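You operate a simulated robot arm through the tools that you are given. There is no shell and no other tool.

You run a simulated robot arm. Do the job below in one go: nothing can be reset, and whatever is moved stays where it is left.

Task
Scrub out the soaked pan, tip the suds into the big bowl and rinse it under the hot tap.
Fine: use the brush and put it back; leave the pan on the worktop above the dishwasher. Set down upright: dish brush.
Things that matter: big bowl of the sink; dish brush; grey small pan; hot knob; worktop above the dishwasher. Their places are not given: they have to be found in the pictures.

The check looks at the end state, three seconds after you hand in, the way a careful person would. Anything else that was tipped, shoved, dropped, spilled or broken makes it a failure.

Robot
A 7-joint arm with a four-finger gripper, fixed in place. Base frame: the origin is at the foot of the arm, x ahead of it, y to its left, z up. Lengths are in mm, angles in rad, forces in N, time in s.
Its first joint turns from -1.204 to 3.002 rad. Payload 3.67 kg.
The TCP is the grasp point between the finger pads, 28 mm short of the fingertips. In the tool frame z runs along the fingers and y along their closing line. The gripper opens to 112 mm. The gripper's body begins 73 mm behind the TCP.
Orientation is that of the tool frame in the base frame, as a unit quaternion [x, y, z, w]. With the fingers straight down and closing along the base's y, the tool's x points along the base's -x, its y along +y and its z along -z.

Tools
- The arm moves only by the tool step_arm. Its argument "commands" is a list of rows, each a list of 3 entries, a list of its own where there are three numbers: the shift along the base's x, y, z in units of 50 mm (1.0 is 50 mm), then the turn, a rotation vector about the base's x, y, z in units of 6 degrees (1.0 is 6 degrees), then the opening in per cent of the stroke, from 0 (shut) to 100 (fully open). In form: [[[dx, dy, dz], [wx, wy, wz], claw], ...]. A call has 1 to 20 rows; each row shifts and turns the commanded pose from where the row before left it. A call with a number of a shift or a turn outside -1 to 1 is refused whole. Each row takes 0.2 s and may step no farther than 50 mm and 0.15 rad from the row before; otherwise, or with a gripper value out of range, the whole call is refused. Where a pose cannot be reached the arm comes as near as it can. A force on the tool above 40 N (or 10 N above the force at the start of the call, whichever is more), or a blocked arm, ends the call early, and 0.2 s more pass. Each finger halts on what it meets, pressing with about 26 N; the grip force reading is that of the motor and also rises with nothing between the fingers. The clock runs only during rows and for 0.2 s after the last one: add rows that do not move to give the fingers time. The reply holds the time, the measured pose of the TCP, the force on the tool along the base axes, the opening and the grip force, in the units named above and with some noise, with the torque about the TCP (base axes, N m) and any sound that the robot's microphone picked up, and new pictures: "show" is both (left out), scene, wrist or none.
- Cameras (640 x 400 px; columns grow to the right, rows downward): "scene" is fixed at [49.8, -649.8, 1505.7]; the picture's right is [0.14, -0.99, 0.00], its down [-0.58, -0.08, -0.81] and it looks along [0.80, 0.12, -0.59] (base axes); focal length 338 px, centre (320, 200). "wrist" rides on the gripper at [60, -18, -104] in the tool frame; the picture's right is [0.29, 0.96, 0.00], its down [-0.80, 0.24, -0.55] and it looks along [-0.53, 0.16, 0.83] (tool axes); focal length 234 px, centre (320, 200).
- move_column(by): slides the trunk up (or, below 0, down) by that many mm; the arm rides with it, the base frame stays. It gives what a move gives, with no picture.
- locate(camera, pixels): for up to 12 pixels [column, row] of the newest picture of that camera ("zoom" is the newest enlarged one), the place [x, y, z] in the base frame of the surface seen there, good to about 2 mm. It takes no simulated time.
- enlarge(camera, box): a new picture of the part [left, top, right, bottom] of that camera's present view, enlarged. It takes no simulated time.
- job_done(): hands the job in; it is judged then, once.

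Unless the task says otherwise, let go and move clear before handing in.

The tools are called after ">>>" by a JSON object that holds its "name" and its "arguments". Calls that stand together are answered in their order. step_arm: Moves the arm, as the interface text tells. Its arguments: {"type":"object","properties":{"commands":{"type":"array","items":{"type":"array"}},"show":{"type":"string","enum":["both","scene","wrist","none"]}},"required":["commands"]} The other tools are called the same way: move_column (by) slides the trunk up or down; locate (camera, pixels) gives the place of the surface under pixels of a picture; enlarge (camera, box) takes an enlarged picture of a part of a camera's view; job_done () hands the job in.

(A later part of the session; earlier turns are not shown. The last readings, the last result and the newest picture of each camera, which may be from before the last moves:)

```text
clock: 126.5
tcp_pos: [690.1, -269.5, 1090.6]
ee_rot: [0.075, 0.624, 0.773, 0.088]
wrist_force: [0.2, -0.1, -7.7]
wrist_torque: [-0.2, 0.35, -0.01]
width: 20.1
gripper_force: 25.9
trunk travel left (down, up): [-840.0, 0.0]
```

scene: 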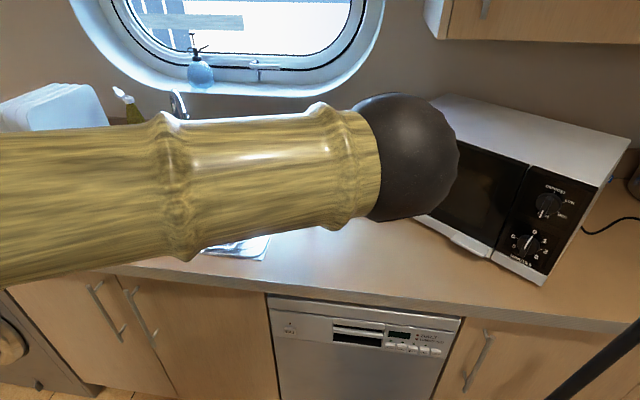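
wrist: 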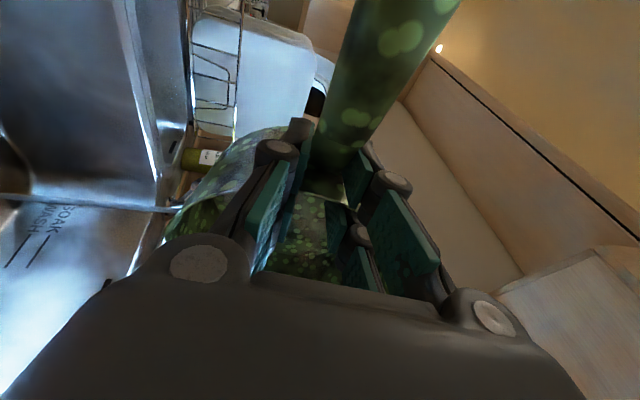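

The weight fell from 11 to 7.7 N, so the suds are out; the pan is held firmly. I turn it back to a roll of about 30° (still leaning right, so rinse water can run off).

>>> {"name": "step_arm", "arguments": {"commands": [[[0, 0, 0], [0, 0, 0], 0], [[0, 0, 0], [-0.975, 0.22, 0], 0], [[0, 0, 0], [-0.975, 0.22, 0], 0], [[0, 0, 0], [-0.975, 0.22, 0], 0], [[0, 0, 0], [-0.975, 0.22, 0], 0], [[0, 0, 0], [-0.975, 0.22, 0], 0], [[0, 0, 0], [-0.975, 0.22, 0], 0], [[0, 0, 0], [-0.975, 0.22, 0], 0], [[0, 0, 0], [-0.975, 0.22, 0], 0], [[0, 0, 0], [-0.975, 0.22, 0], 0], [[0, 0, 0], [-0.975, 0.22, 0], 0], [[0, 0, 0], [-0.975, 0.22, 0], 0], [[0, 0, 0], [-0.975, 0.22, 0], 0], [[0, 0, 0], [0, 0, 0], 0]], "show": "both"}}

```text
clock: 129.5
tcp_pos: [690.4, -270.0, 1090.8]
ee_rot: [0.111, 0.96, 0.256, 0.033]
wrist_force: [-0.4, -0.3, -6.0]
wrist_torque: [-0.03, 0.28, -0.01]
width: 20.1
gripper_force: 26.1
trunk travel left (down, up): [-840.0, 0.0]
```

scene: 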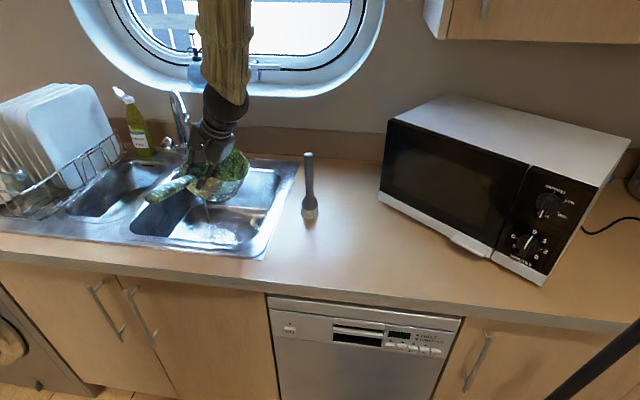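
wrist: 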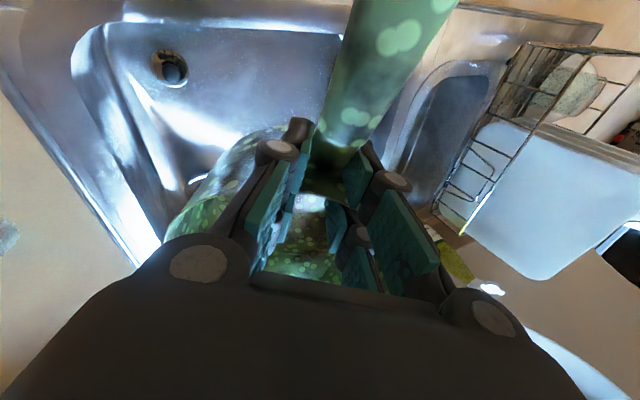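

The pan is empty now (6 N). I lower it to z≈1015 and bring it under the stream at (889,-144).

>>> {"name": "step_arm", "arguments": {"commands": [[[0, 0, -0.5], [0, 0, 0], 0], [[0, 0, -0.5], [0, 0, 0], 0], [[0, 0, -0.5], [0, 0, 0], 0], [[0.4, 0.4, 0], [0, 0, 0], 0], [[0.4, 0.5, 0], [0, 0, 0], 0], [[0, 0, 0], [0, 0, 0], 0]], "show": "scene"}}

```text
clock: 130.9
tcp_pos: [730.5, -224.8, 1016.1]
ee_rot: [0.111, 0.959, 0.258, 0.034]
wrist_force: [-0.5, -0.7, -6.7]
wrist_torque: [-0.06, 0.29, -0.02]
width: 20.1
gripper_force: 26.1
trunk travel left (down, up): [-840.0, 0.0]
```

scene: 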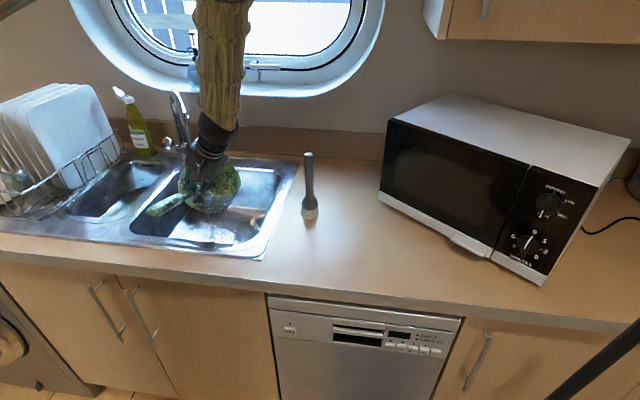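

Following well. I move the last step so that the stream falls inside the pan.

>>> {"name": "step_arm", "arguments": {"commands": [[[0.41, 0.54, 0], [0, 0, 0], 0], [[0.41, 0.54, 0], [0, 0, 0], 0], [[0.41, 0.54, 0], [0, 0, 0], 0], [[0, 0, 0], [0, 0, 0], 0]], "show": "both"}}

>>> {"name": "enlarge", "arguments": {"camera": "scene", "box": [120, 80, 300, 250]}}

```text
clock: 131.9
tcp_pos: [790.5, -141.7, 1016.8]
ee_rot: [0.111, 0.959, 0.258, 0.033]
wrist_force: [0.2, -1.0, -5.9]
wrist_torque: [-0.09, 0.31, -0.05]
width: 20.2
gripper_force: 26.6
trunk travel left (down, up): [-840.0, 0.0]
```

scene: 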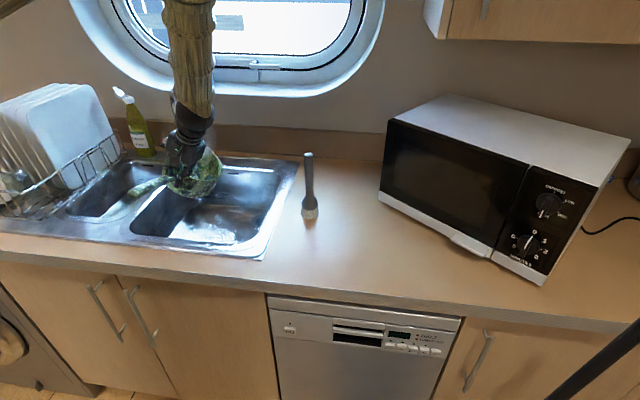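
wrist: 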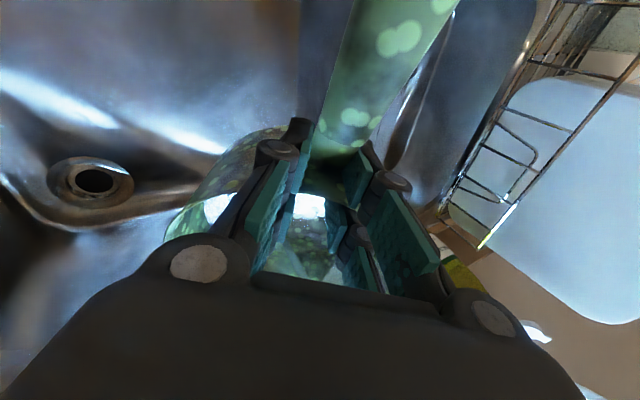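

```text
2.35 times, centred on (210, 165) of scene
```

zoom: 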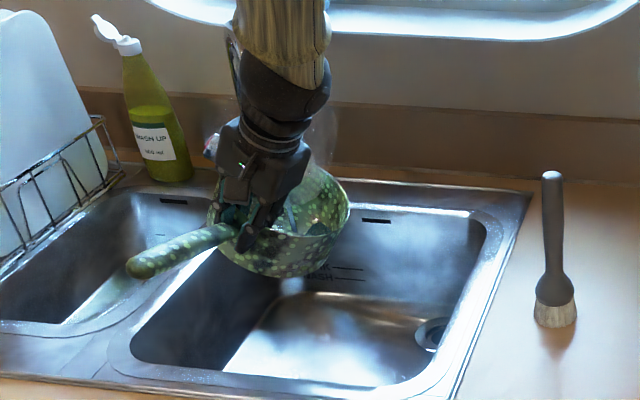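

The pan is under the spout and the stream no longer reaches the bowl floor, so it falls into the pan. I hold still for about 3 s.

>>> {"name": "step_arm", "arguments": {"commands": [[[0, 0, 0], [0, 0, 0], 0], [[0, 0, 0], [0, 0, 0], 0], [[0, 0, 0], [0, 0, 0], 0], [[0, 0, 0], [0, 0, 0], 0], [[0, 0, 0], [0, 0, 0], 0], [[0, 0, 0], [0, 0, 0], 0], [[0, 0, 0], [0, 0, 0], 0], [[0, 0, 0], [0, 0, 0], 0], [[0, 0, 0], [0, 0, 0], 0], [[0, 0, 0], [0, 0, 0], 0], [[0, 0, 0], [0, 0, 0], 0], [[0, 0, 0], [0, 0, 0], 0], [[0, 0, 0], [0, 0, 0], 0], [[0, 0, 0], [0, 0, 0], 0], [[0, 0, 0], [0, 0, 0], 0]], "show": "both"}}

>>> {"name": "enlarge", "arguments": {"camera": "scene", "box": [150, 120, 260, 220]}}

```text
clock: 135.1
tcp_pos: [791.7, -142.4, 1015.2]
ee_rot: [0.111, 0.959, 0.257, 0.034]
wrist_force: [0.1, 0.3, -9.0]
wrist_torque: [-0.08, 0.36, -0.02]
width: 20.2
gripper_force: 25.9
trunk travel left (down, up): [-840.0, 0.0]
```

scene: 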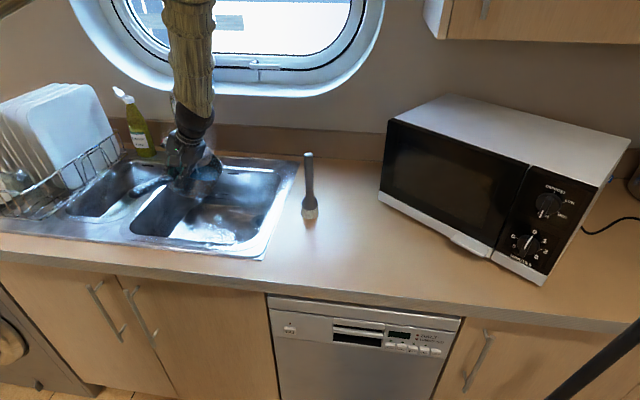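
wrist: 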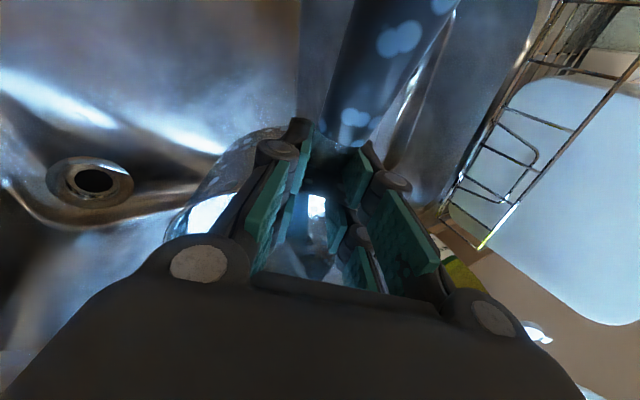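

```text
4.00 times, centred on (205, 170) of scene
```

zoom: 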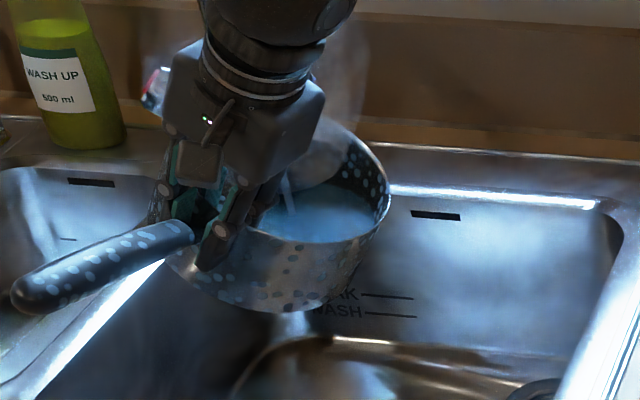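

The pan has changed again: it now looks clean dark steel with clear water in it (weight 9 N). I hold another 2 s of rinsing, then will tip the water out.

>>> {"name": "step_arm", "arguments": {"commands": [[[0, 0, 0], [0, 0, 0], 0], [[0, 0, 0], [0, 0, 0], 0], [[0, 0, 0], [0, 0, 0], 0], [[0, 0, 0], [0, 0, 0], 0], [[0, 0, 0], [0, 0, 0], 0], [[0, 0, 0], [0, 0, 0], 0], [[0, 0, 0], [0, 0, 0], 0], [[0, 0, 0], [0, 0, 0], 0], [[0, 0, 0], [0, 0, 0], 0], [[0, 0, 0], [0, 0, 0], 0]], "show": "scene"}}

>>> {"name": "enlarge", "arguments": {"camera": "scene", "box": [150, 120, 260, 220]}}

```text
clock: 137.3
tcp_pos: [791.6, -142.4, 1014.7]
ee_rot: [0.111, 0.96, 0.256, 0.033]
wrist_force: [0.7, -0.2, -10.4]
wrist_torque: [-0.1, 0.48, 0.0]
width: 20.4
gripper_force: 25.8
trunk travel left (down, up): [-840.0, 0.0]
```

scene: 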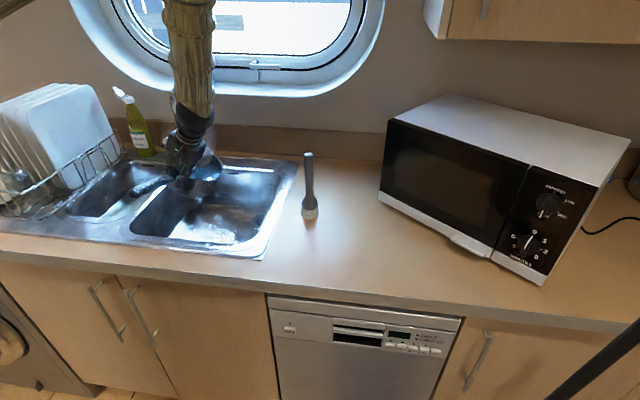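

```text
4.00 times, centred on (205, 170) of scene
```

zoom: 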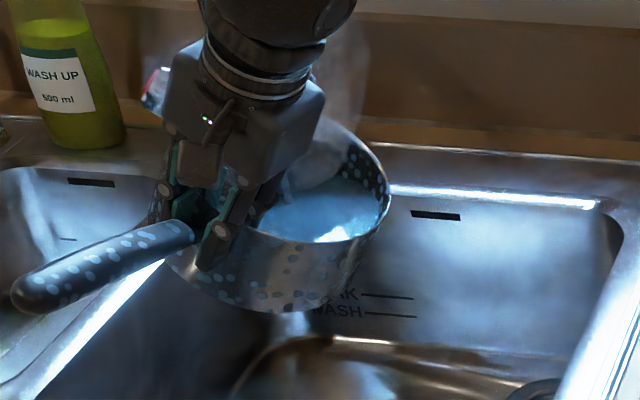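

Rinsed. I withdraw from under the stream back to the pouring position and up to z≈1090.

>>> {"name": "step_arm", "arguments": {"commands": [[[-0.4, -0.5, 0], [0, 0, 0], 0], [[-0.4, -0.5, 0], [0, 0, 0], 0], [[-0.4, -0.5, 0], [0, 0, 0], 0], [[-0.4, -0.5, 0.2], [0, 0, 0], 0], [[-0.4, -0.54, 0.4], [0, 0, 0], 0], [[0, 0, 0.45], [0, 0, 0], 0], [[0, 0, 0.45], [0, 0, 0], 0], [[0, 0, 0], [0, 0, 0], 0]], "show": "scene"}}

```text
clock: 139.1
tcp_pos: [690.4, -271.6, 1088.9]
ee_rot: [0.111, 0.959, 0.257, 0.033]
wrist_force: [-0.5, -0.7, -11.0]
wrist_torque: [-0.08, 0.46, -0.01]
width: 20.3
gripper_force: 25.8
trunk travel left (down, up): [-840.0, 0.0]
```

scene: 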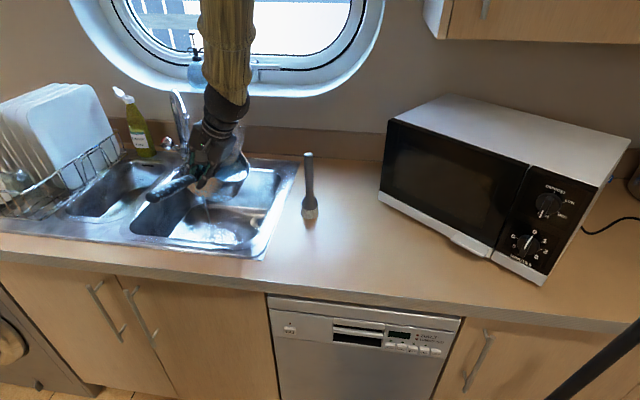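

Now I tip the rinse water out into the big bowl: another 72° to about 102°, then hold briefly.

>>> {"name": "step_arm", "arguments": {"commands": [[[0, 0, 0], [0.975, -0.22, 0], 0], [[0, 0, 0], [0.975, -0.22, 0], 0], [[0, 0, 0], [0.975, -0.22, 0], 0], [[0, 0, 0], [0.975, -0.22, 0], 0], [[0, 0, 0], [0.975, -0.22, 0], 0], [[0, 0, 0], [0.975, -0.22, 0], 0], [[0, 0, 0], [0.975, -0.22, 0], 0], [[0, 0, 0], [0.975, -0.22, 0], 0], [[0, 0, 0], [0.975, -0.22, 0], 0], [[0, 0, 0], [0.975, -0.22, 0], 0], [[0, 0, 0], [0.975, -0.22, 0], 0], [[0, 0, 0], [0.975, -0.22, 0], 0], [[0, 0, 0], [0.975, -0.22, 0], 0], [[0, 0, 0], [0, 0, 0], 0], [[0, 0, 0], [0, 0, 0], 0], [[0, 0, 0], [0, 0, 0], 0], [[0, 0, 0], [0, 0, 0], 0], [[0, 0, 0], [0, 0, 0], 0]], "show": "both"}}

```text
clock: 142.9
tcp_pos: [691.0, -269.1, 1089.7]
ee_rot: [0.071, 0.584, 0.803, 0.091]
wrist_force: [0.6, 0.4, -7.4]
wrist_torque: [-0.19, 0.35, 0.01]
width: 20.3
gripper_force: 25.8
trunk travel left (down, up): [-840.0, 0.0]
```

scene: 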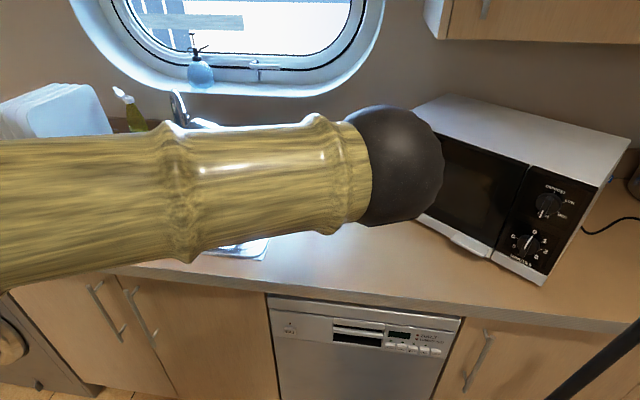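
wrist: 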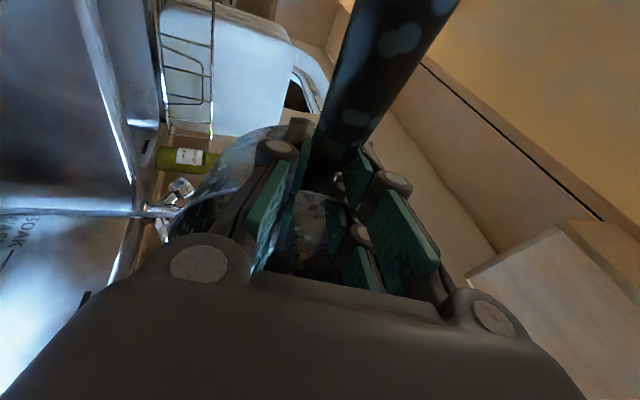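

Emptied again. I rotate the pan back to level (18 × 6°).

>>> {"name": "step_arm", "arguments": {"commands": [[[0, 0, 0], [-0.975, 0.22, 0], 0], [[0, 0, 0], [-0.975, 0.22, 0], 0], [[0, 0, 0], [-0.975, 0.22, 0], 0], [[0, 0, 0], [-0.975, 0.22, 0], 0], [[0, 0, 0], [-0.975, 0.22, 0], 0], [[0, 0, 0], [-0.975, 0.22, 0], 0], [[0, 0, 0], [-0.975, 0.22, 0], 0], [[0, 0, 0], [-0.975, 0.22, 0], 0], [[0, 0, 0], [-0.975, 0.22, 0], 0], [[0, 0, 0], [-0.975, 0.22, 0], 0], [[0, 0, 0], [-0.975, 0.22, 0], 0], [[0, 0, 0], [-0.975, 0.22, 0], 0], [[0, 0, 0], [-0.975, 0.22, 0], 0], [[0, 0, 0], [-0.975, 0.22, 0], 0], [[0, 0, 0], [-0.975, 0.22, 0], 0], [[0, 0, 0], [-0.975, 0.22, 0], 0], [[0, 0, 0], [-0.975, 0.22, 0], 0], [[0, 0, 0], [-0.975, 0.22, 0], 0], [[0, 0, 0], [0, 0, 0], 0]], "show": "both"}}

```text
clock: 146.9
tcp_pos: [691.8, -272.2, 1089.8]
ee_rot: [0.113, 0.994, 0.0, 0.006]
wrist_force: [0.6, -1.2, -7.3]
wrist_torque: [0.1, 0.26, 0.02]
width: 19.9
gripper_force: 25.5
trunk travel left (down, up): [-840.0, 0.0]
```

scene: 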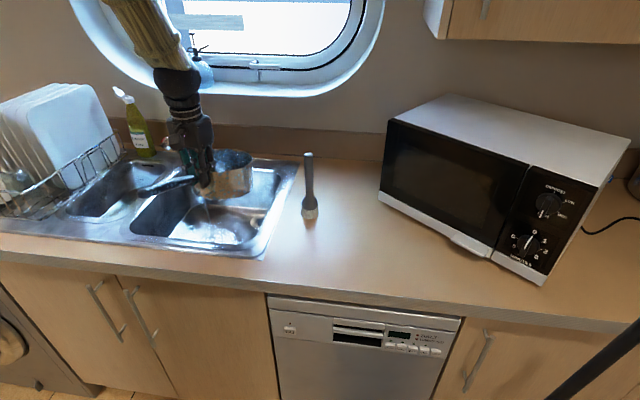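
wrist: 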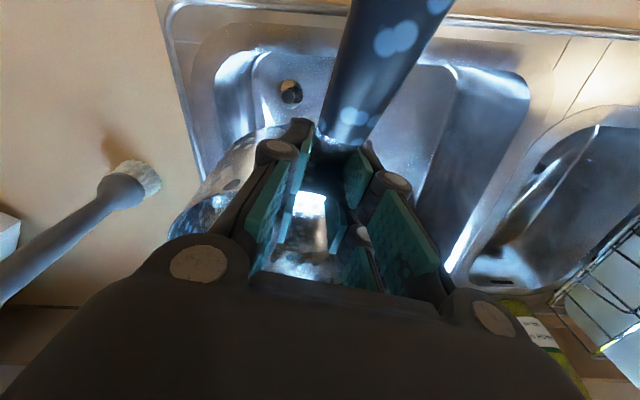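

The pan is clean, empty and level. I carry it back: first backward, then right along x≈586 past the brush.

>>> {"name": "step_arm", "arguments": {"commands": [[[-0.42, -0.12, 0], [0, 0, 0], 0], [[-0.42, -0.12, 0], [0, 0, 0], 0], [[-0.42, -0.12, 0], [0, 0, 0], 0], [[-0.42, -0.12, 0], [0, 0, 0], 0], [[-0.42, -0.12, 0], [0, 0, 0], 0], [[0, -0.6, 0], [0, 0, 0], 0], [[0, -0.6, 0], [0, 0, 0], 0], [[0, -0.6, 0], [0, 0, 0], 0], [[0, -0.6, 0], [0, 0, 0], 0], [[0, -0.6, 0], [0, 0, 0], 0], [[0, -0.6, 0], [0, 0, 0], 0], [[0, -0.6, 0], [0, 0, 0], 0], [[0, -0.6, 0], [0, 0, 0], 0], [[0, -0.6, 0], [0, 0, 0], 0], [[0, -0.6, 0], [0, 0, 0], 0], [[0, -0.6, 0], [0, 0, 0], 0], [[0, -0.55, 0], [0, 0, 0], 0], [[0, 0, 0], [0, 0, 0], 0]], "show": "both"}}

```text
clock: 150.7
tcp_pos: [585.8, -655.0, 1089.3]
ee_rot: [0.112, 0.994, 0.0, 0.005]
wrist_force: [-0.6, -0.6, -6.2]
wrist_torque: [0.05, 0.27, -0.02]
width: 20.0
gripper_force: 25.8
trunk travel left (down, up): [-840.0, 0.0]
```

scene: 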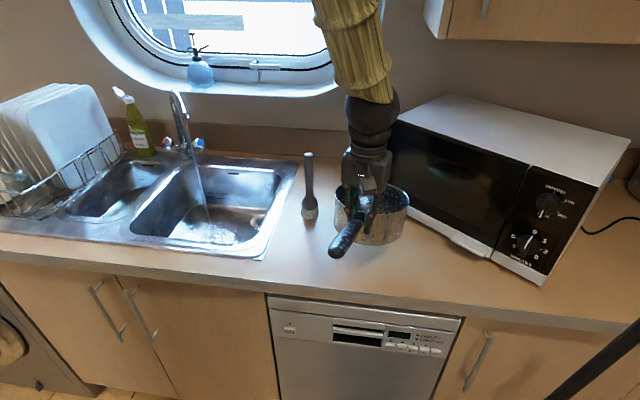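
wrist: 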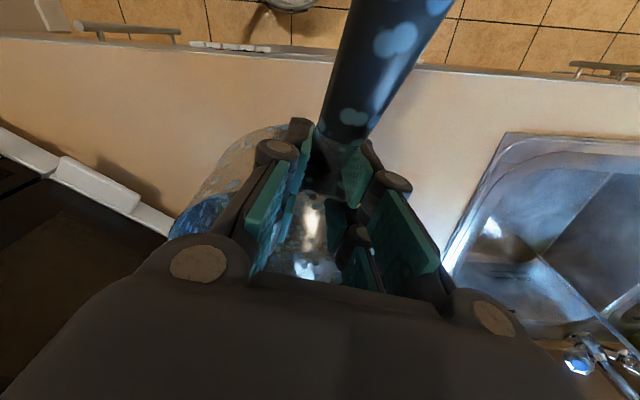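

Above its place again. I lower the pan gently.

>>> {"name": "step_arm", "arguments": {"commands": [[[0, 0, -0.5], [0, 0, 0], 0], [[0, 0, -0.5], [0, 0, 0], 0], [[0, 0, -0.5], [0, 0, 0], 0], [[0, 0, -0.25], [0, 0, 0], 0], [[0, 0, 0], [0, 0, 0], 0]], "show": "none"}}

>>> {"name": "step_arm", "arguments": {"commands": [[[0, 0, -0.1], [0, 0, 0], 0], [[0, 0, -0.1], [0, 0, 0], 0], [[0, 0, 0], [0, 0, 0], 0]], "show": "scene"}}

```text
clock: 151.9
tcp_pos: [586.6, -658.3, 1002.5]
ee_rot: [0.113, 0.994, -0.001, 0.006]
wrist_force: [-2.2, 1.3, -0.4]
wrist_torque: [0.0, -0.49, 0.18]
width: 20.2
gripper_force: 25.4
trunk travel left (down, up): [-840.0, 0.0]
```

```text
clock: 152.7
tcp_pos: [585.2, -656.3, 991.5]
ee_rot: [0.113, 0.994, 0.0, 0.005]
wrist_force: [-2.1, -0.6, -1.8]
wrist_torque: [-0.16, -0.27, -0.15]
width: 20.3
gripper_force: 25.5
trunk travel left (down, up): [-840.0, 0.0]
```

scene: 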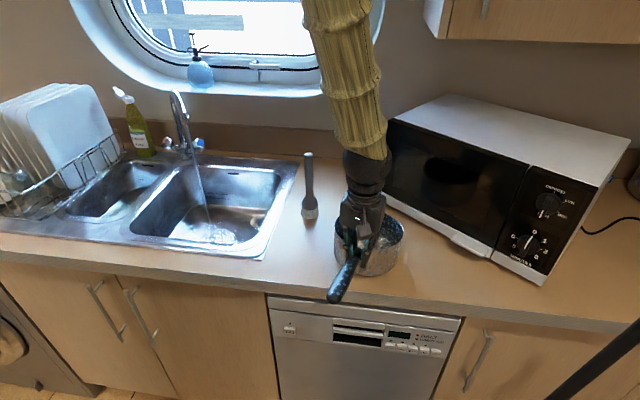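

The far edge touches first, as expected; I continue lowering to flatten the pan.

>>> {"name": "step_arm", "arguments": {"commands": [[[0, 0, -0.1], [0, 0, 0], 0], [[0, 0, -0.1], [0, 0, 0], 0], [[0, 0, 0], [0, 0, 0], 0]], "show": "none"}}

>>> {"name": "step_arm", "arguments": {"commands": [[[0, 0, -0.06], [0, 0, 0], 0], [[0, 0, 0], [0, 0, 0], 0]], "show": "scene"}}

>>> {"name": "enlarge", "arguments": {"camera": "scene", "box": [300, 180, 430, 320]}}

```text
clock: 153.5
tcp_pos: [585.0, -656.9, 981.3]
ee_rot: [0.113, 0.994, -0.001, 0.005]
wrist_force: [-1.6, 0.4, -2.6]
wrist_torque: [-0.07, -0.13, -0.04]
width: 19.8
gripper_force: 26.4
trunk travel left (down, up): [-840.0, 0.0]
```

```text
clock: 154.1
tcp_pos: [585.4, -657.1, 980.0]
ee_rot: [0.112, 0.994, 0.0, 0.006]
wrist_force: [-1.9, -0.9, 6.4]
wrist_torque: [0.02, 0.04, -0.01]
width: 20.0
gripper_force: 25.6
trunk travel left (down, up): [-840.0, 0.0]
```

scene: 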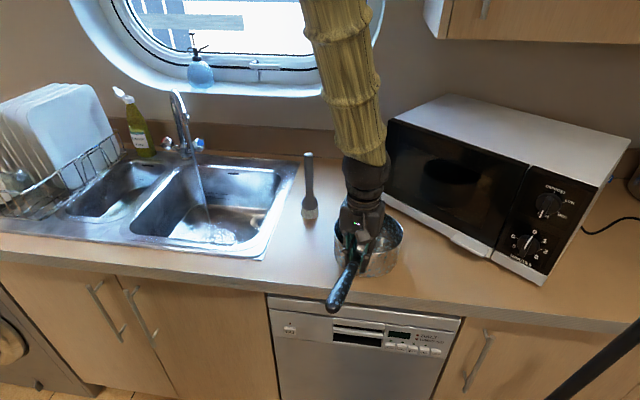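

```text
2.86 times, centred on (365, 250) of scene
```

zoom: 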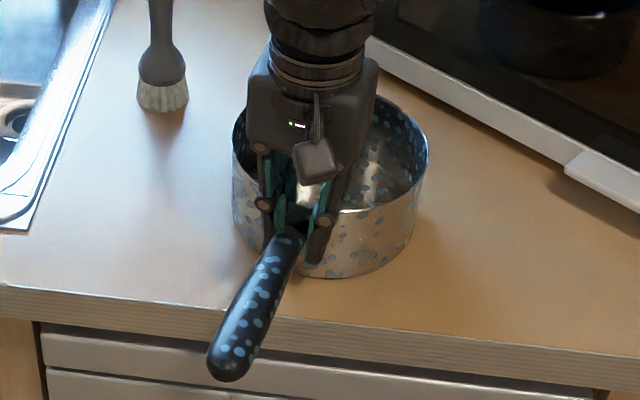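

Force turned to +6.4 N: the pan stands flat. I verify the rim height, then open to 29 mm (as on insertion).

>>> {"name": "locate", "arguments": {"camera": "zoom", "pixels": [[233, 135], [427, 155], [350, 212], [395, 195], [405, 115], [310, 275]]}}

>>> {"name": "step_arm", "arguments": {"commands": [[[0, 0, 0], [0, 0, 0], 18], [[0, 0, 0], [0, 0, 0], 22], [[0, 0, 0], [0, 0, 0], 25], [[0, 0, 0], [0, 0, 0], 25]], "show": "wrist"}}

```text
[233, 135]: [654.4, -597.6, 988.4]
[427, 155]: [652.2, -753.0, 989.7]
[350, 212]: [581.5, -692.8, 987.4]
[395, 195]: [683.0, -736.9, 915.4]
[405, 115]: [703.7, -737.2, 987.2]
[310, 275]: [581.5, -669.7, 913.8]
```

```text
clock: 155.1
tcp_pos: [585.4, -656.5, 980.4]
ee_rot: [0.112, 0.994, -0.001, 0.005]
wrist_force: [0.6, -1.0, -0.5]
wrist_torque: [-0.01, 0.03, -0.01]
width: 28.1
gripper_force: 0.0
trunk travel left (down, up): [-840.0, 0.0]
```

wrist: 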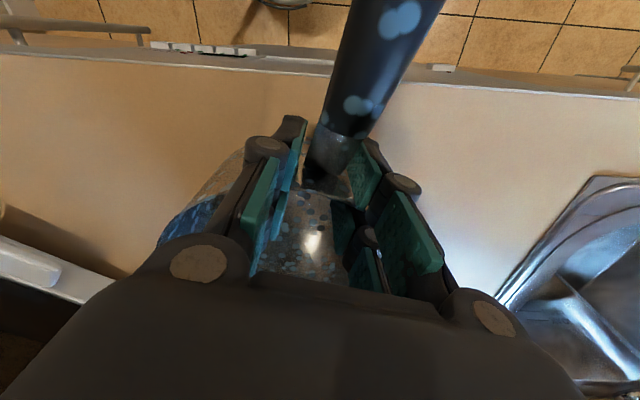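

The rim is level (987–990) and the fingers are free. I rise slowly, checking that the pan is not dragged along.

>>> {"name": "step_arm", "arguments": {"commands": [[[0, 0, 0.2], [0, 0, 0], 25], [[0, 0, 0.2], [0, 0, 0], 25], [[0, 0, 0.2], [0, 0, 0], 25]], "show": "none"}}

>>> {"name": "step_arm", "arguments": {"commands": [[[0, 0, 0.4], [0, 0, 0], 25], [[0, 0, 0.6], [0, 0, 0], 25], [[0, 0, 0.6], [0, 0, 0], 25], [[0, 0, 0], [0, 0, 0], 25]], "show": "both"}}

```text
clock: 155.9
tcp_pos: [586.6, -656.1, 1010.4]
ee_rot: [0.112, 0.994, -0.001, 0.004]
wrist_force: [0.3, -0.7, 0.2]
wrist_torque: [-0.03, 0.01, -0.01]
width: 27.9
gripper_force: 0.0
trunk travel left (down, up): [-840.0, 0.0]
```

```text
clock: 156.9
tcp_pos: [587.5, -655.6, 1089.6]
ee_rot: [0.112, 0.994, -0.001, 0.005]
wrist_force: [-0.9, -0.6, 0.9]
wrist_torque: [0.0, 0.01, 0.0]
width: 28.1
gripper_force: 0.1
trunk travel left (down, up): [-840.0, 0.0]
```

scene: 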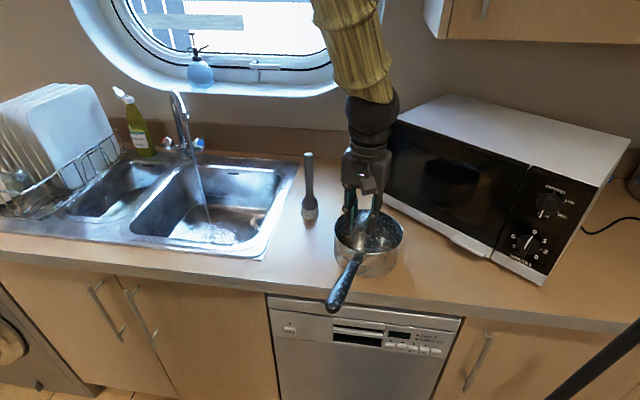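
wrist: 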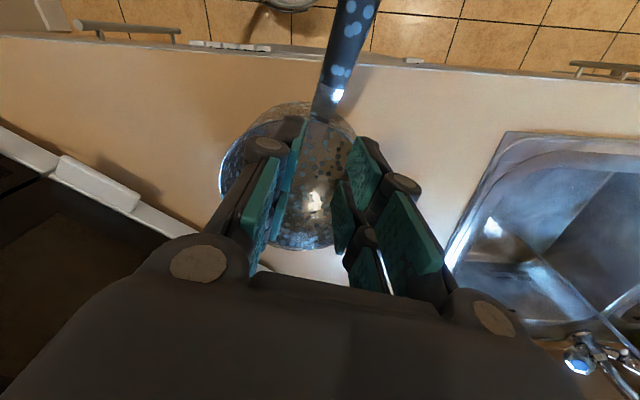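

The pan stands clean and level on the worktop above the dishwasher. Now to turn off the tap: I first move back left to (598,-300,1110), high above everything on the way.

>>> {"name": "step_arm", "arguments": {"commands": [[[0, 0, 0.4], [0, 0, 0], 25], [[0, 0.7, 0], [0, 0, 0], 40], [[0, 0.7, 0], [0, 0, 0], 50], [[0, 0.7, 0], [0, 0, 0], 50], [[0, 0.7, 0], [0, 0, 0], 50], [[0, 0.7, 0], [0, 0, 0], 50], [[0, 0.7, 0], [0, 0, 0], 50], [[0, 0.7, 0], [0, 0, 0], 50], [[0.1, 0.7, 0], [0, 0, 0], 50], [[0.1, 0.75, 0], [0, 0, 0], 50], [[0, 0.75, 0], [0, 0, 0], 50], [[0, 0, 0], [0, 0, 0], 50]], "show": "scene"}}

```text
clock: 159.5
tcp_pos: [596.9, -302.1, 1111.2]
ee_rot: [0.114, 0.993, 0.0, 0.005]
wrist_force: [1.0, -0.1, 0.7]
wrist_torque: [0.06, 0.03, -0.05]
width: 56.0
gripper_force: 0.2
trunk travel left (down, up): [-840.0, 0.0]
```

scene: 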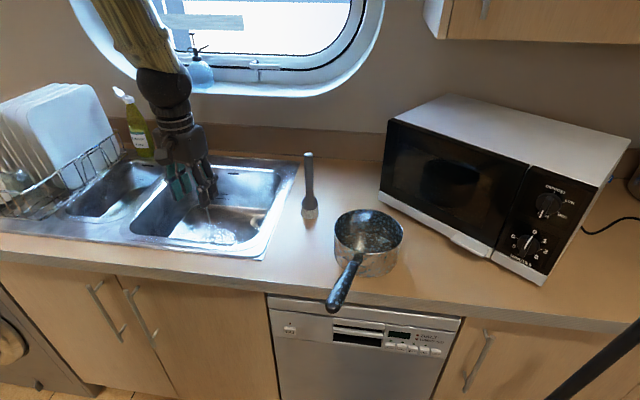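

At (597,-302,1111). I now turn the tool back to horizontal-forward while moving toward (795,-104,999), in two halves, reversing the path that worked before.

>>> {"name": "step_arm", "arguments": {"commands": [[[0.197, 0.196, -0.111], [-0.375, -0.653, 0.51], 50], [[0.197, 0.196, -0.111], [-0.375, -0.653, 0.51], 50], [[0.197, 0.196, -0.111], [-0.375, -0.653, 0.51], 50], [[0.197, 0.196, -0.111], [-0.375, -0.653, 0.51], 50], [[0.197, 0.196, -0.111], [-0.375, -0.653, 0.51], 50], [[0.197, 0.196, -0.111], [-0.375, -0.653, 0.51], 50], [[0.197, 0.196, -0.111], [-0.375, -0.653, 0.51], 50], [[0.197, 0.196, -0.111], [-0.375, -0.653, 0.51], 50], [[0.197, 0.196, -0.111], [-0.375, -0.653, 0.51], 50], [[0.197, 0.196, -0.111], [-0.375, -0.653, 0.51], 50], [[0, 0, 0], [0, 0, 0], 50]], "show": "none"}}

>>> {"name": "step_arm", "arguments": {"commands": [[[0.197, 0.196, -0.111], [-0.375, -0.653, 0.51], 50], [[0.197, 0.196, -0.111], [-0.375, -0.653, 0.51], 50], [[0.197, 0.196, -0.111], [-0.375, -0.653, 0.51], 50], [[0.197, 0.196, -0.111], [-0.375, -0.653, 0.51], 50], [[0.197, 0.196, -0.111], [-0.375, -0.653, 0.51], 50], [[0.197, 0.196, -0.111], [-0.375, -0.653, 0.51], 50], [[0.197, 0.196, -0.111], [-0.375, -0.653, 0.51], 50], [[0.197, 0.196, -0.111], [-0.375, -0.653, 0.51], 50], [[0.197, 0.196, -0.111], [-0.375, -0.653, 0.51], 50], [[0.197, 0.196, -0.111], [-0.375, -0.653, 0.51], 50], [[0, 0, 0], [0, 0, 0], 50]], "show": "both"}}

```text
clock: 161.9
tcp_pos: [692.2, -209.8, 1055.0]
ee_rot: [-0.14, 0.915, -0.142, 0.352]
wrist_force: [0.0, 1.1, 0.7]
wrist_torque: [0.0, 0.01, -0.01]
width: 56.1
gripper_force: 0.1
trunk travel left (down, up): [-840.0, 0.0]
```

```text
clock: 164.3
tcp_pos: [792.2, -104.1, 1000.9]
ee_rot: [-0.391, 0.623, -0.266, 0.623]
wrist_force: [0.1, 0.9, 0.0]
wrist_torque: [0.0, -0.02, -0.02]
width: 56.0
gripper_force: 0.0
trunk travel left (down, up): [-840.0, 0.0]
```

scene: 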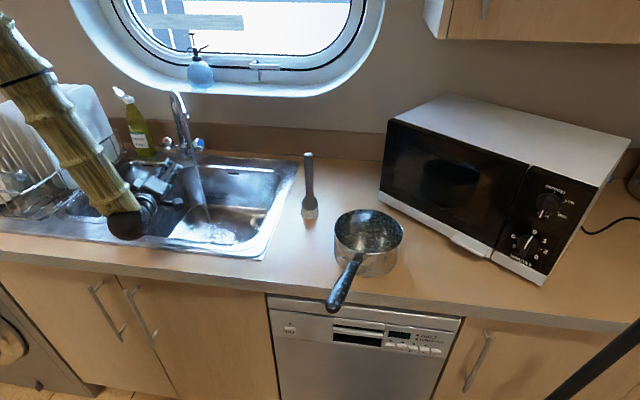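
wrist: 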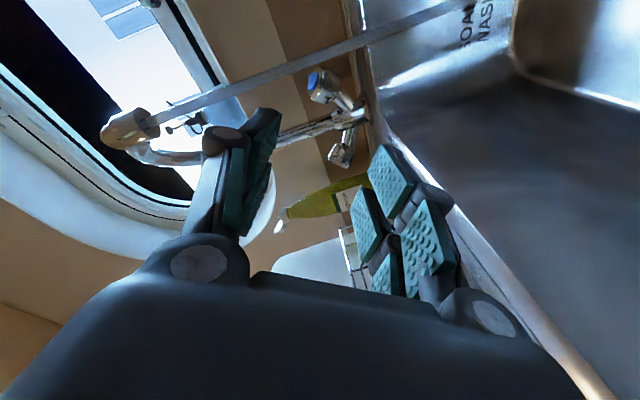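

Reached (792,-104,1001) with the same posture as before. I continue to the pre-grasp pose at the knob, reversing the earlier retreat.

>>> {"name": "step_arm", "arguments": {"commands": [[[0.35, 0.6, 0], [0, 0, 0], 50], [[0.45, 0.5, 0], [0, 0, 0], 50], [[0.45, 0.5, 0], [0, 0, 0], 50], [[0.5, 0.4, 0], [0, 0, 0], 50], [[0.4, 0.16, 0.1], [-0.085, 0.817, 0.57], 50], [[0.4, 0.16, 0.1], [-0.085, 0.817, 0.57], 50], [[0.4, 0.16, 0.1], [-0.085, 0.817, 0.57], 50], [[0.4, 0.16, 0.1], [-0.085, 0.817, 0.57], 50], [[0.4, 0.16, 0.1], [-0.085, 0.817, 0.57], 50], [[0, 0, 0], [0, 0, 0], 50]], "show": "both"}}

```text
clock: 166.5
tcp_pos: [979.9, 35.0, 1023.5]
ee_rot: [-0.539, 0.671, -0.096, 0.5]
wrist_force: [-0.2, -0.5, 0.3]
wrist_torque: [-0.06, 0.02, -0.05]
width: 55.8
gripper_force: 0.1
trunk travel left (down, up): [-840.0, 0.0]
```

scene: 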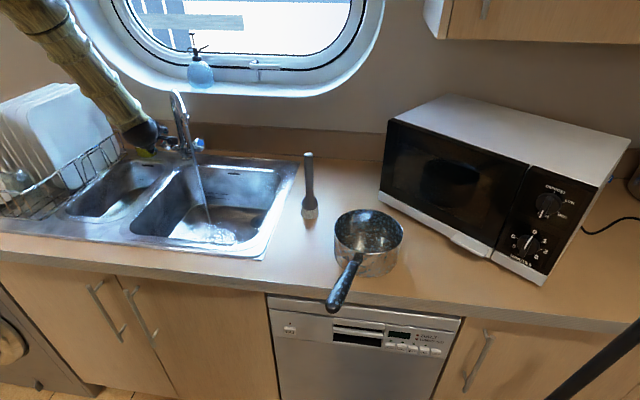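
wrist: 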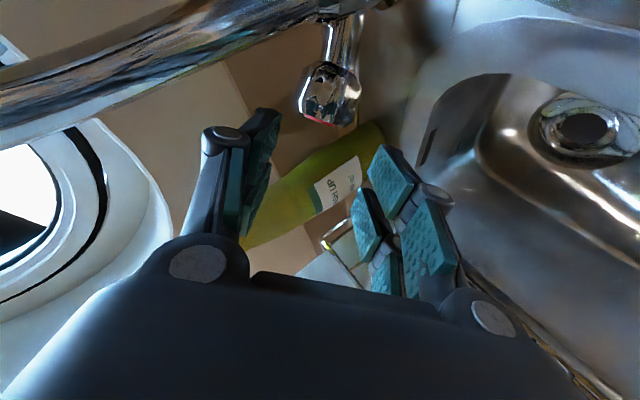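

Exactly the pose from which I had retreated. I advance back onto the knob.

>>> {"name": "step_arm", "arguments": {"commands": [[[0.29, 0.01, -0.27], [0, 0, 0], 50], [[0.29, 0.01, -0.27], [0, 0, 0], 50], [[0.29, 0.01, -0.27], [0, 0, 0], 50], [[0.29, 0.01, -0.27], [0, 0, 0], 50], [[0, 0, 0], [0, 0, 0], 50]], "show": "wrist"}}

```text
clock: 167.7
tcp_pos: [1036.7, 37.1, 971.2]
ee_rot: [-0.539, 0.671, -0.096, 0.5]
wrist_force: [-0.6, 0.1, -0.3]
wrist_torque: [-0.03, -0.02, 0.0]
width: 56.1
gripper_force: 0.0
trunk travel left (down, up): [-840.0, 0.0]
```

wrist: 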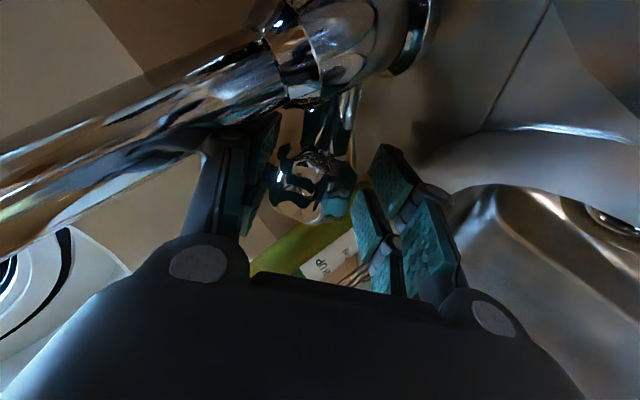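

The knob is between the pads with no contact. I close on it, then turn it back clockwise by 30°.

>>> {"name": "step_arm", "arguments": {"commands": [[[0, 0, 0], [0, 0, 0], 40], [[0, 0, 0], [0, 0, 0], 20], [[0, 0, 0], [0, 0, 0], 0], [[0, 0, 0], [0, 0, 0], 0]], "show": "none"}}

>>> {"name": "step_arm", "arguments": {"commands": [[[0.003, 0.005, -0.007], [0.085, -0.817, -0.57], 0], [[0.003, 0.005, -0.007], [0.085, -0.817, -0.57], 0], [[0.003, 0.005, -0.007], [0.085, -0.817, -0.57], 0]], "show": "scene"}}

```text
clock: 168.7
tcp_pos: [1037.7, 33.6, 974.8]
ee_rot: [-0.537, 0.671, -0.097, 0.503]
wrist_force: [24.0, -8.4, 24.9]
wrist_torque: [1.0, 0.92, -1.11]
width: 43.9
gripper_force: 44.9
trunk travel left (down, up): [-840.0, 0.0]
```

```text
clock: 169.0
tcp_pos: [1037.6, 34.5, 974.8]
ee_rot: [-0.527, 0.669, -0.108, 0.513]
wrist_force: [-3.1, -7.4, 6.8]
wrist_torque: [1.6, 1.02, -0.67]
width: 44.2
gripper_force: 44.8
trunk travel left (down, up): [-840.0, 0.0]
stopped in row 1: the force on the tool passed its limit at 48 N (the readings are from after the stop); the commanded pose is now the measured one
```

scene: 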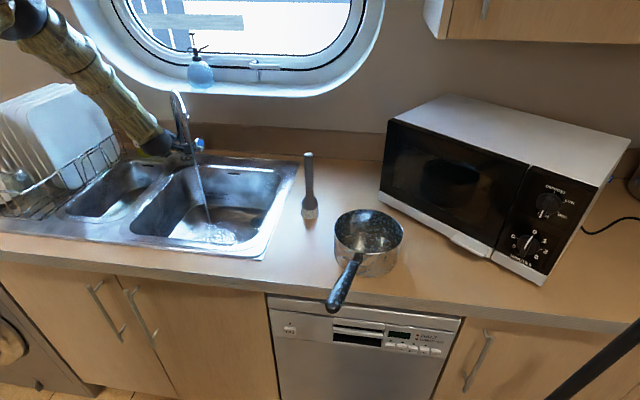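

The grip's sideways preload triggered the force stop after ~2°; the forces are lower now. I continue turning in small steps.

>>> {"name": "step_arm", "arguments": {"commands": [[[0.003, 0.005, -0.007], [0.045, -0.41, -0.285], 0], [[0.003, 0.005, -0.007], [0.045, -0.41, -0.285], 0], [[0.003, 0.005, -0.007], [0.045, -0.41, -0.285], 0], [[0.003, 0.005, -0.007], [0.045, -0.41, -0.285], 0]], "show": "scene"}}

```text
clock: 170.0
tcp_pos: [1037.4, 36.5, 972.7]
ee_rot: [-0.469, 0.654, -0.178, 0.566]
wrist_force: [-8.9, -10.8, 3.8]
wrist_torque: [1.19, 1.07, -0.86]
width: 45.4
gripper_force: 45.1
trunk travel left (down, up): [-840.0, 0.0]
```

scene: 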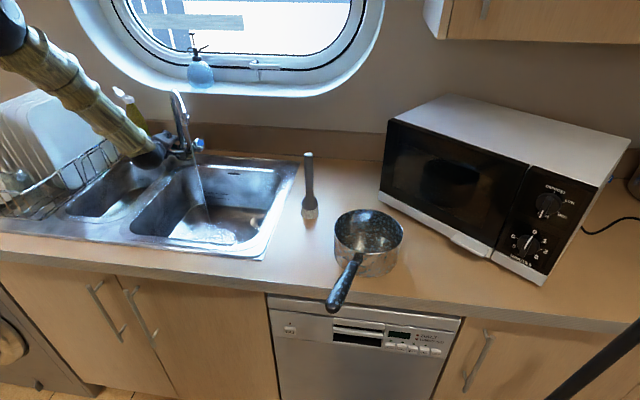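

The stream is getting thinner. I keep turning clockwise in small steps.

>>> {"name": "step_arm", "arguments": {"commands": [[[0.003, 0.005, -0.007], [0.045, -0.41, -0.285], 0], [[0.003, 0.005, -0.007], [0.045, -0.41, -0.285], 0], [[0.003, 0.005, -0.007], [0.045, -0.41, -0.285], 0], [[0.003, 0.005, -0.007], [0.045, -0.41, -0.285], 0]], "show": "scene"}}

>>> {"name": "enlarge", "arguments": {"camera": "scene", "box": [120, 80, 300, 260]}}

```text
clock: 171.0
tcp_pos: [1038.4, 37.4, 971.9]
ee_rot: [-0.408, 0.631, -0.245, 0.612]
wrist_force: [-14.9, -14.8, 3.9]
wrist_torque: [1.43, 0.88, -0.21]
width: 46.7
gripper_force: 44.9
trunk travel left (down, up): [-840.0, 0.0]
```

scene: 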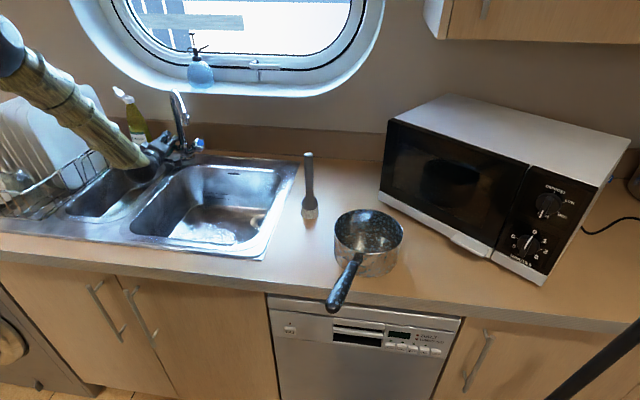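

```text
2.22 times, centred on (210, 170) of scene
```

zoom: 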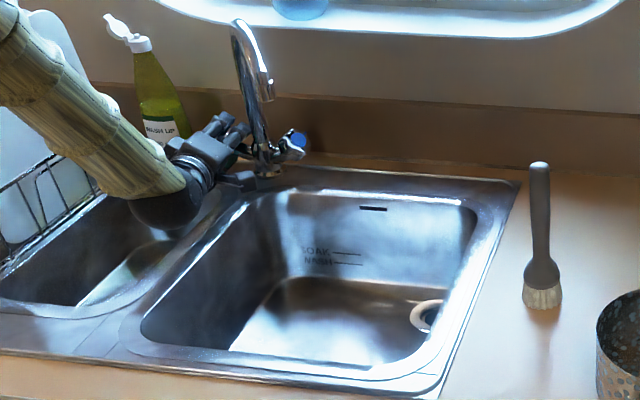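

The stream has stopped. I give it the last ~3° to be fully back at its starting angle.

>>> {"name": "step_arm", "arguments": {"commands": [[[0.002, 0.003, -0.004], [0.04, -0.4, -0.28], 0], [[0, 0, 0], [0, 0, 0], 0]], "show": "scene"}}

```text
clock: 171.6
tcp_pos: [1039.4, 38.0, 971.7]
ee_rot: [-0.392, 0.625, -0.261, 0.623]
wrist_force: [-8.3, -12.9, 0.4]
wrist_torque: [1.31, 0.73, 0.61]
width: 46.8
gripper_force: 45.1
trunk travel left (down, up): [-840.0, 0.0]
```

scene: 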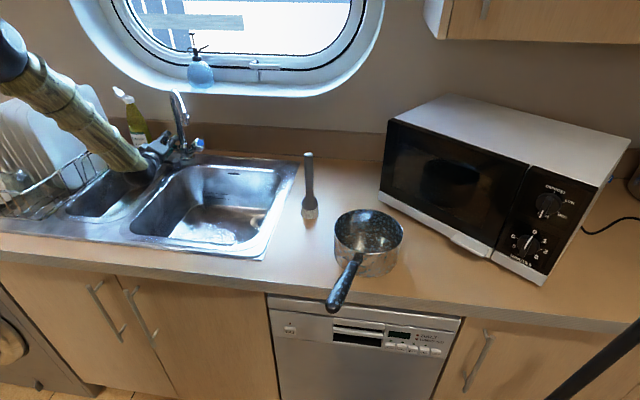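

Tap off. I open the fingers just enough and withdraw straight back.

>>> {"name": "step_arm", "arguments": {"commands": [[[0, 0, 0], [0, 0, 0], 46], [[0, 0, 0], [0, 0, 0], 48], [[0, 0, 0], [0, 0, 0], 48]], "show": "none"}}

>>> {"name": "step_arm", "arguments": {"commands": [[[-0.3, -0.04, 0.02], [0, 0, 0], 48], [[-0.4, -0.06, 0.03], [0, 0, 0], 48], [[-0.4, -0.06, 0.03], [0, 0, 0], 48], [[-0.4, -0.06, 0.03], [0, 0, 0], 48], [[-0.4, -0.1, 0.03], [0, 0, 0], 48], [[0, 0, 0], [0, 0, 0], 48]], "show": "both"}}

```text
clock: 172.4
tcp_pos: [1039.0, 39.8, 971.5]
ee_rot: [-0.394, 0.624, -0.261, 0.622]
wrist_force: [0.6, -0.1, -0.2]
wrist_torque: [-0.02, 0.0, 0.02]
width: 54.0
gripper_force: 0.0
trunk travel left (down, up): [-840.0, 0.0]
```

```text
clock: 173.8
tcp_pos: [943.4, 23.2, 977.2]
ee_rot: [-0.393, 0.625, -0.261, 0.622]
wrist_force: [0.1, -0.7, 0.0]
wrist_torque: [0.02, 0.01, 0.0]
width: 53.6
gripper_force: 0.1
trunk travel left (down, up): [-840.0, 0.0]
```

scene: 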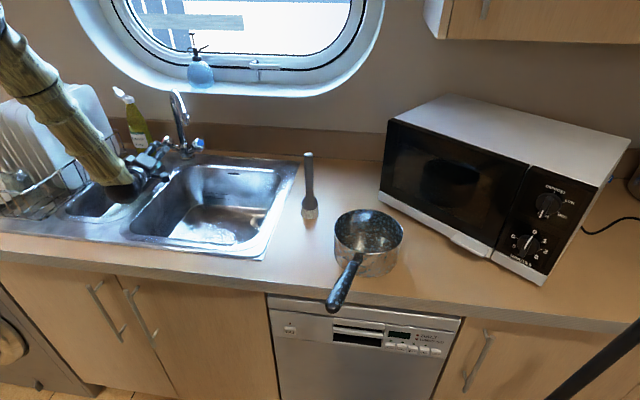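
wrist: 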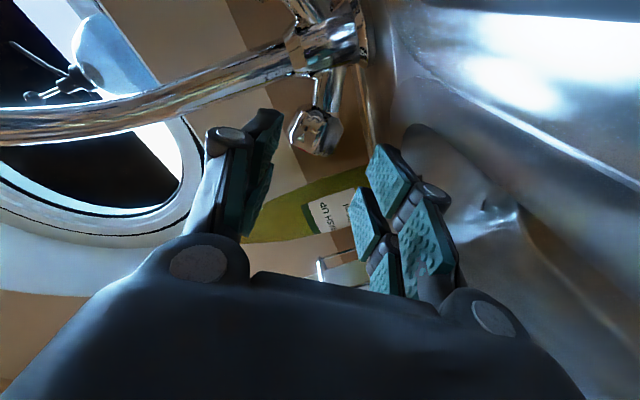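

Clear of the tap; no stream. I withdraw further toward the front and then check the whole scene.

>>> {"name": "step_arm", "arguments": {"commands": [[[-0.6, -0.25, 0.15], [0, 0, 0], 48], [[-0.6, -0.3, 0.15], [0, 0, 0], 48], [[-0.45, -0.5, 0], [0, 0, 0], 48], [[-0.45, -0.6, 0], [0, 0, 0], 48], [[-0.45, -0.6, 0], [0, 0, 0], 48], [[-0.35, -0.6, 0], [0, 0, 0], 48], [[0, 0, 0], [0, 0, 0], 48]], "show": "none"}}

>>> {"name": "step_arm", "arguments": {"commands": [[[-0.195, -0.196, 0.111], [0.396, 0.644, -0.532], 48], [[-0.195, -0.196, 0.111], [0.396, 0.644, -0.532], 48], [[-0.195, -0.196, 0.111], [0.396, 0.644, -0.532], 48], [[-0.195, -0.196, 0.111], [0.396, 0.644, -0.532], 48], [[-0.195, -0.196, 0.111], [0.396, 0.644, -0.532], 48], [[-0.195, -0.196, 0.111], [0.396, 0.644, -0.532], 48], [[-0.195, -0.196, 0.111], [0.396, 0.644, -0.532], 48], [[-0.195, -0.196, 0.111], [0.396, 0.644, -0.532], 48], [[-0.195, -0.196, 0.111], [0.396, 0.644, -0.532], 48], [[-0.195, -0.196, 0.111], [0.396, 0.644, -0.532], 48], [[0, 0, 0], [0, 0, 0], 48]], "show": "both"}}

```text
clock: 175.4
tcp_pos: [799.9, -120.4, 992.5]
ee_rot: [-0.393, 0.625, -0.261, 0.622]
wrist_force: [-0.2, 0.5, -0.2]
wrist_torque: [-0.01, 0.0, 0.01]
width: 53.8
gripper_force: 0.0
trunk travel left (down, up): [-840.0, 0.0]
```

```text
clock: 177.8
tcp_pos: [701.6, -218.7, 1046.4]
ee_rot: [-0.14, 0.912, -0.146, 0.357]
wrist_force: [0.1, -1.4, 0.0]
wrist_torque: [0.03, -0.02, -0.01]
width: 53.7
gripper_force: 0.1
trunk travel left (down, up): [-840.0, 0.0]
```

scene: 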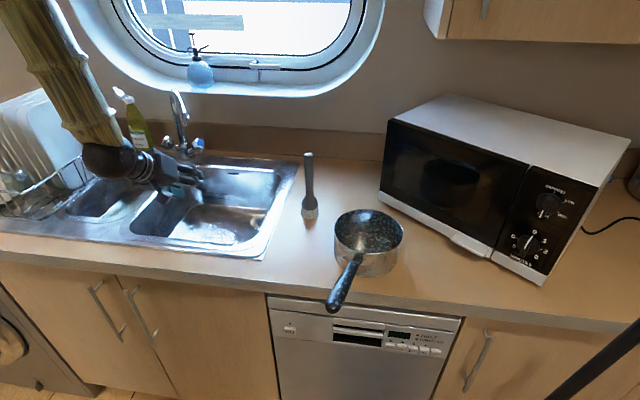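
wrist: 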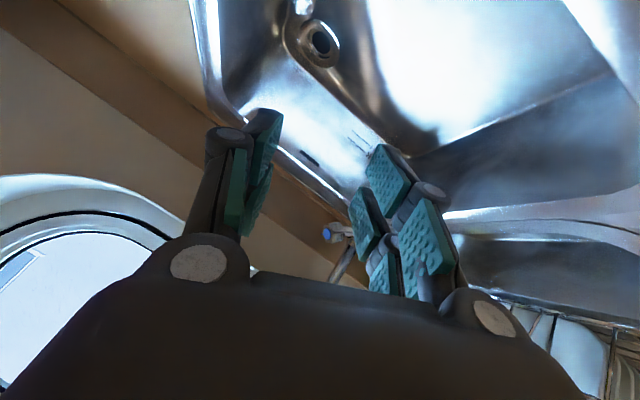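

>>> {"name": "step_arm", "arguments": {"commands": [[[-0.195, -0.196, 0.111], [0.396, 0.644, -0.532], 60], [[-0.195, -0.196, 0.111], [0.396, 0.644, -0.532], 60], [[-0.195, -0.196, 0.111], [0.396, 0.644, -0.532], 60], [[-0.195, -0.196, 0.111], [0.396, 0.644, -0.532], 60], [[-0.195, -0.196, 0.111], [0.396, 0.644, -0.532], 60], [[-0.195, -0.196, 0.111], [0.396, 0.644, -0.532], 60], [[-0.195, -0.196, 0.111], [0.396, 0.644, -0.532], 60], [[-0.195, -0.196, 0.111], [0.396, 0.644, -0.532], 60], [[-0.195, -0.196, 0.111], [0.396, 0.644, -0.532], 60], [[-0.195, -0.196, 0.111], [0.396, 0.644, -0.532], 60], [[0, 0, 0], [0, 0, 0], 60]], "show": "both"}}

>>> {"name": "enlarge", "arguments": {"camera": "scene", "box": [280, 140, 440, 320]}}

```text
clock: 180.2
tcp_pos: [602.7, -317.6, 1102.8]
ee_rot: [0.143, 0.99, 0.003, 0.009]
wrist_force: [0.9, 0.2, -0.4]
wrist_torque: [-0.02, 0.0, 0.02]
width: 67.1
gripper_force: 0.1
trunk travel left (down, up): [-840.0, 0.0]
```

scene: 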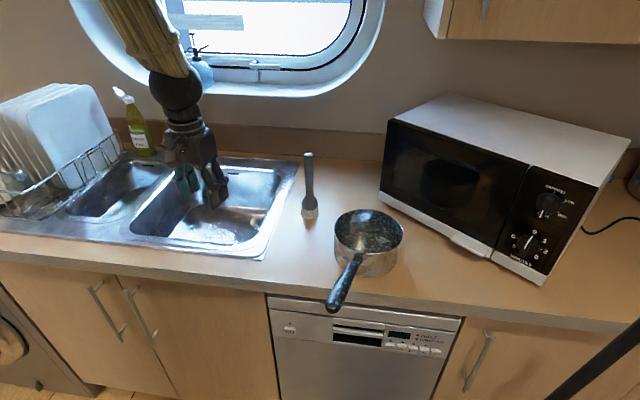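
wrist: 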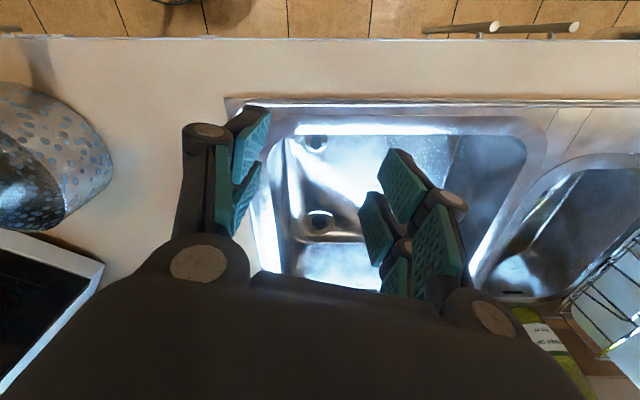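

```text
2.22 times, centred on (360, 230) of scene
```

zoom: 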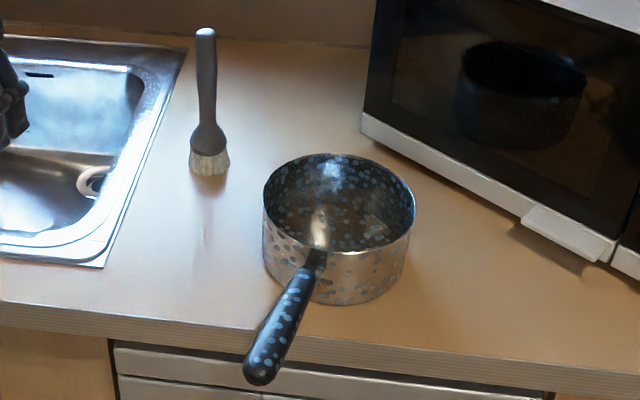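

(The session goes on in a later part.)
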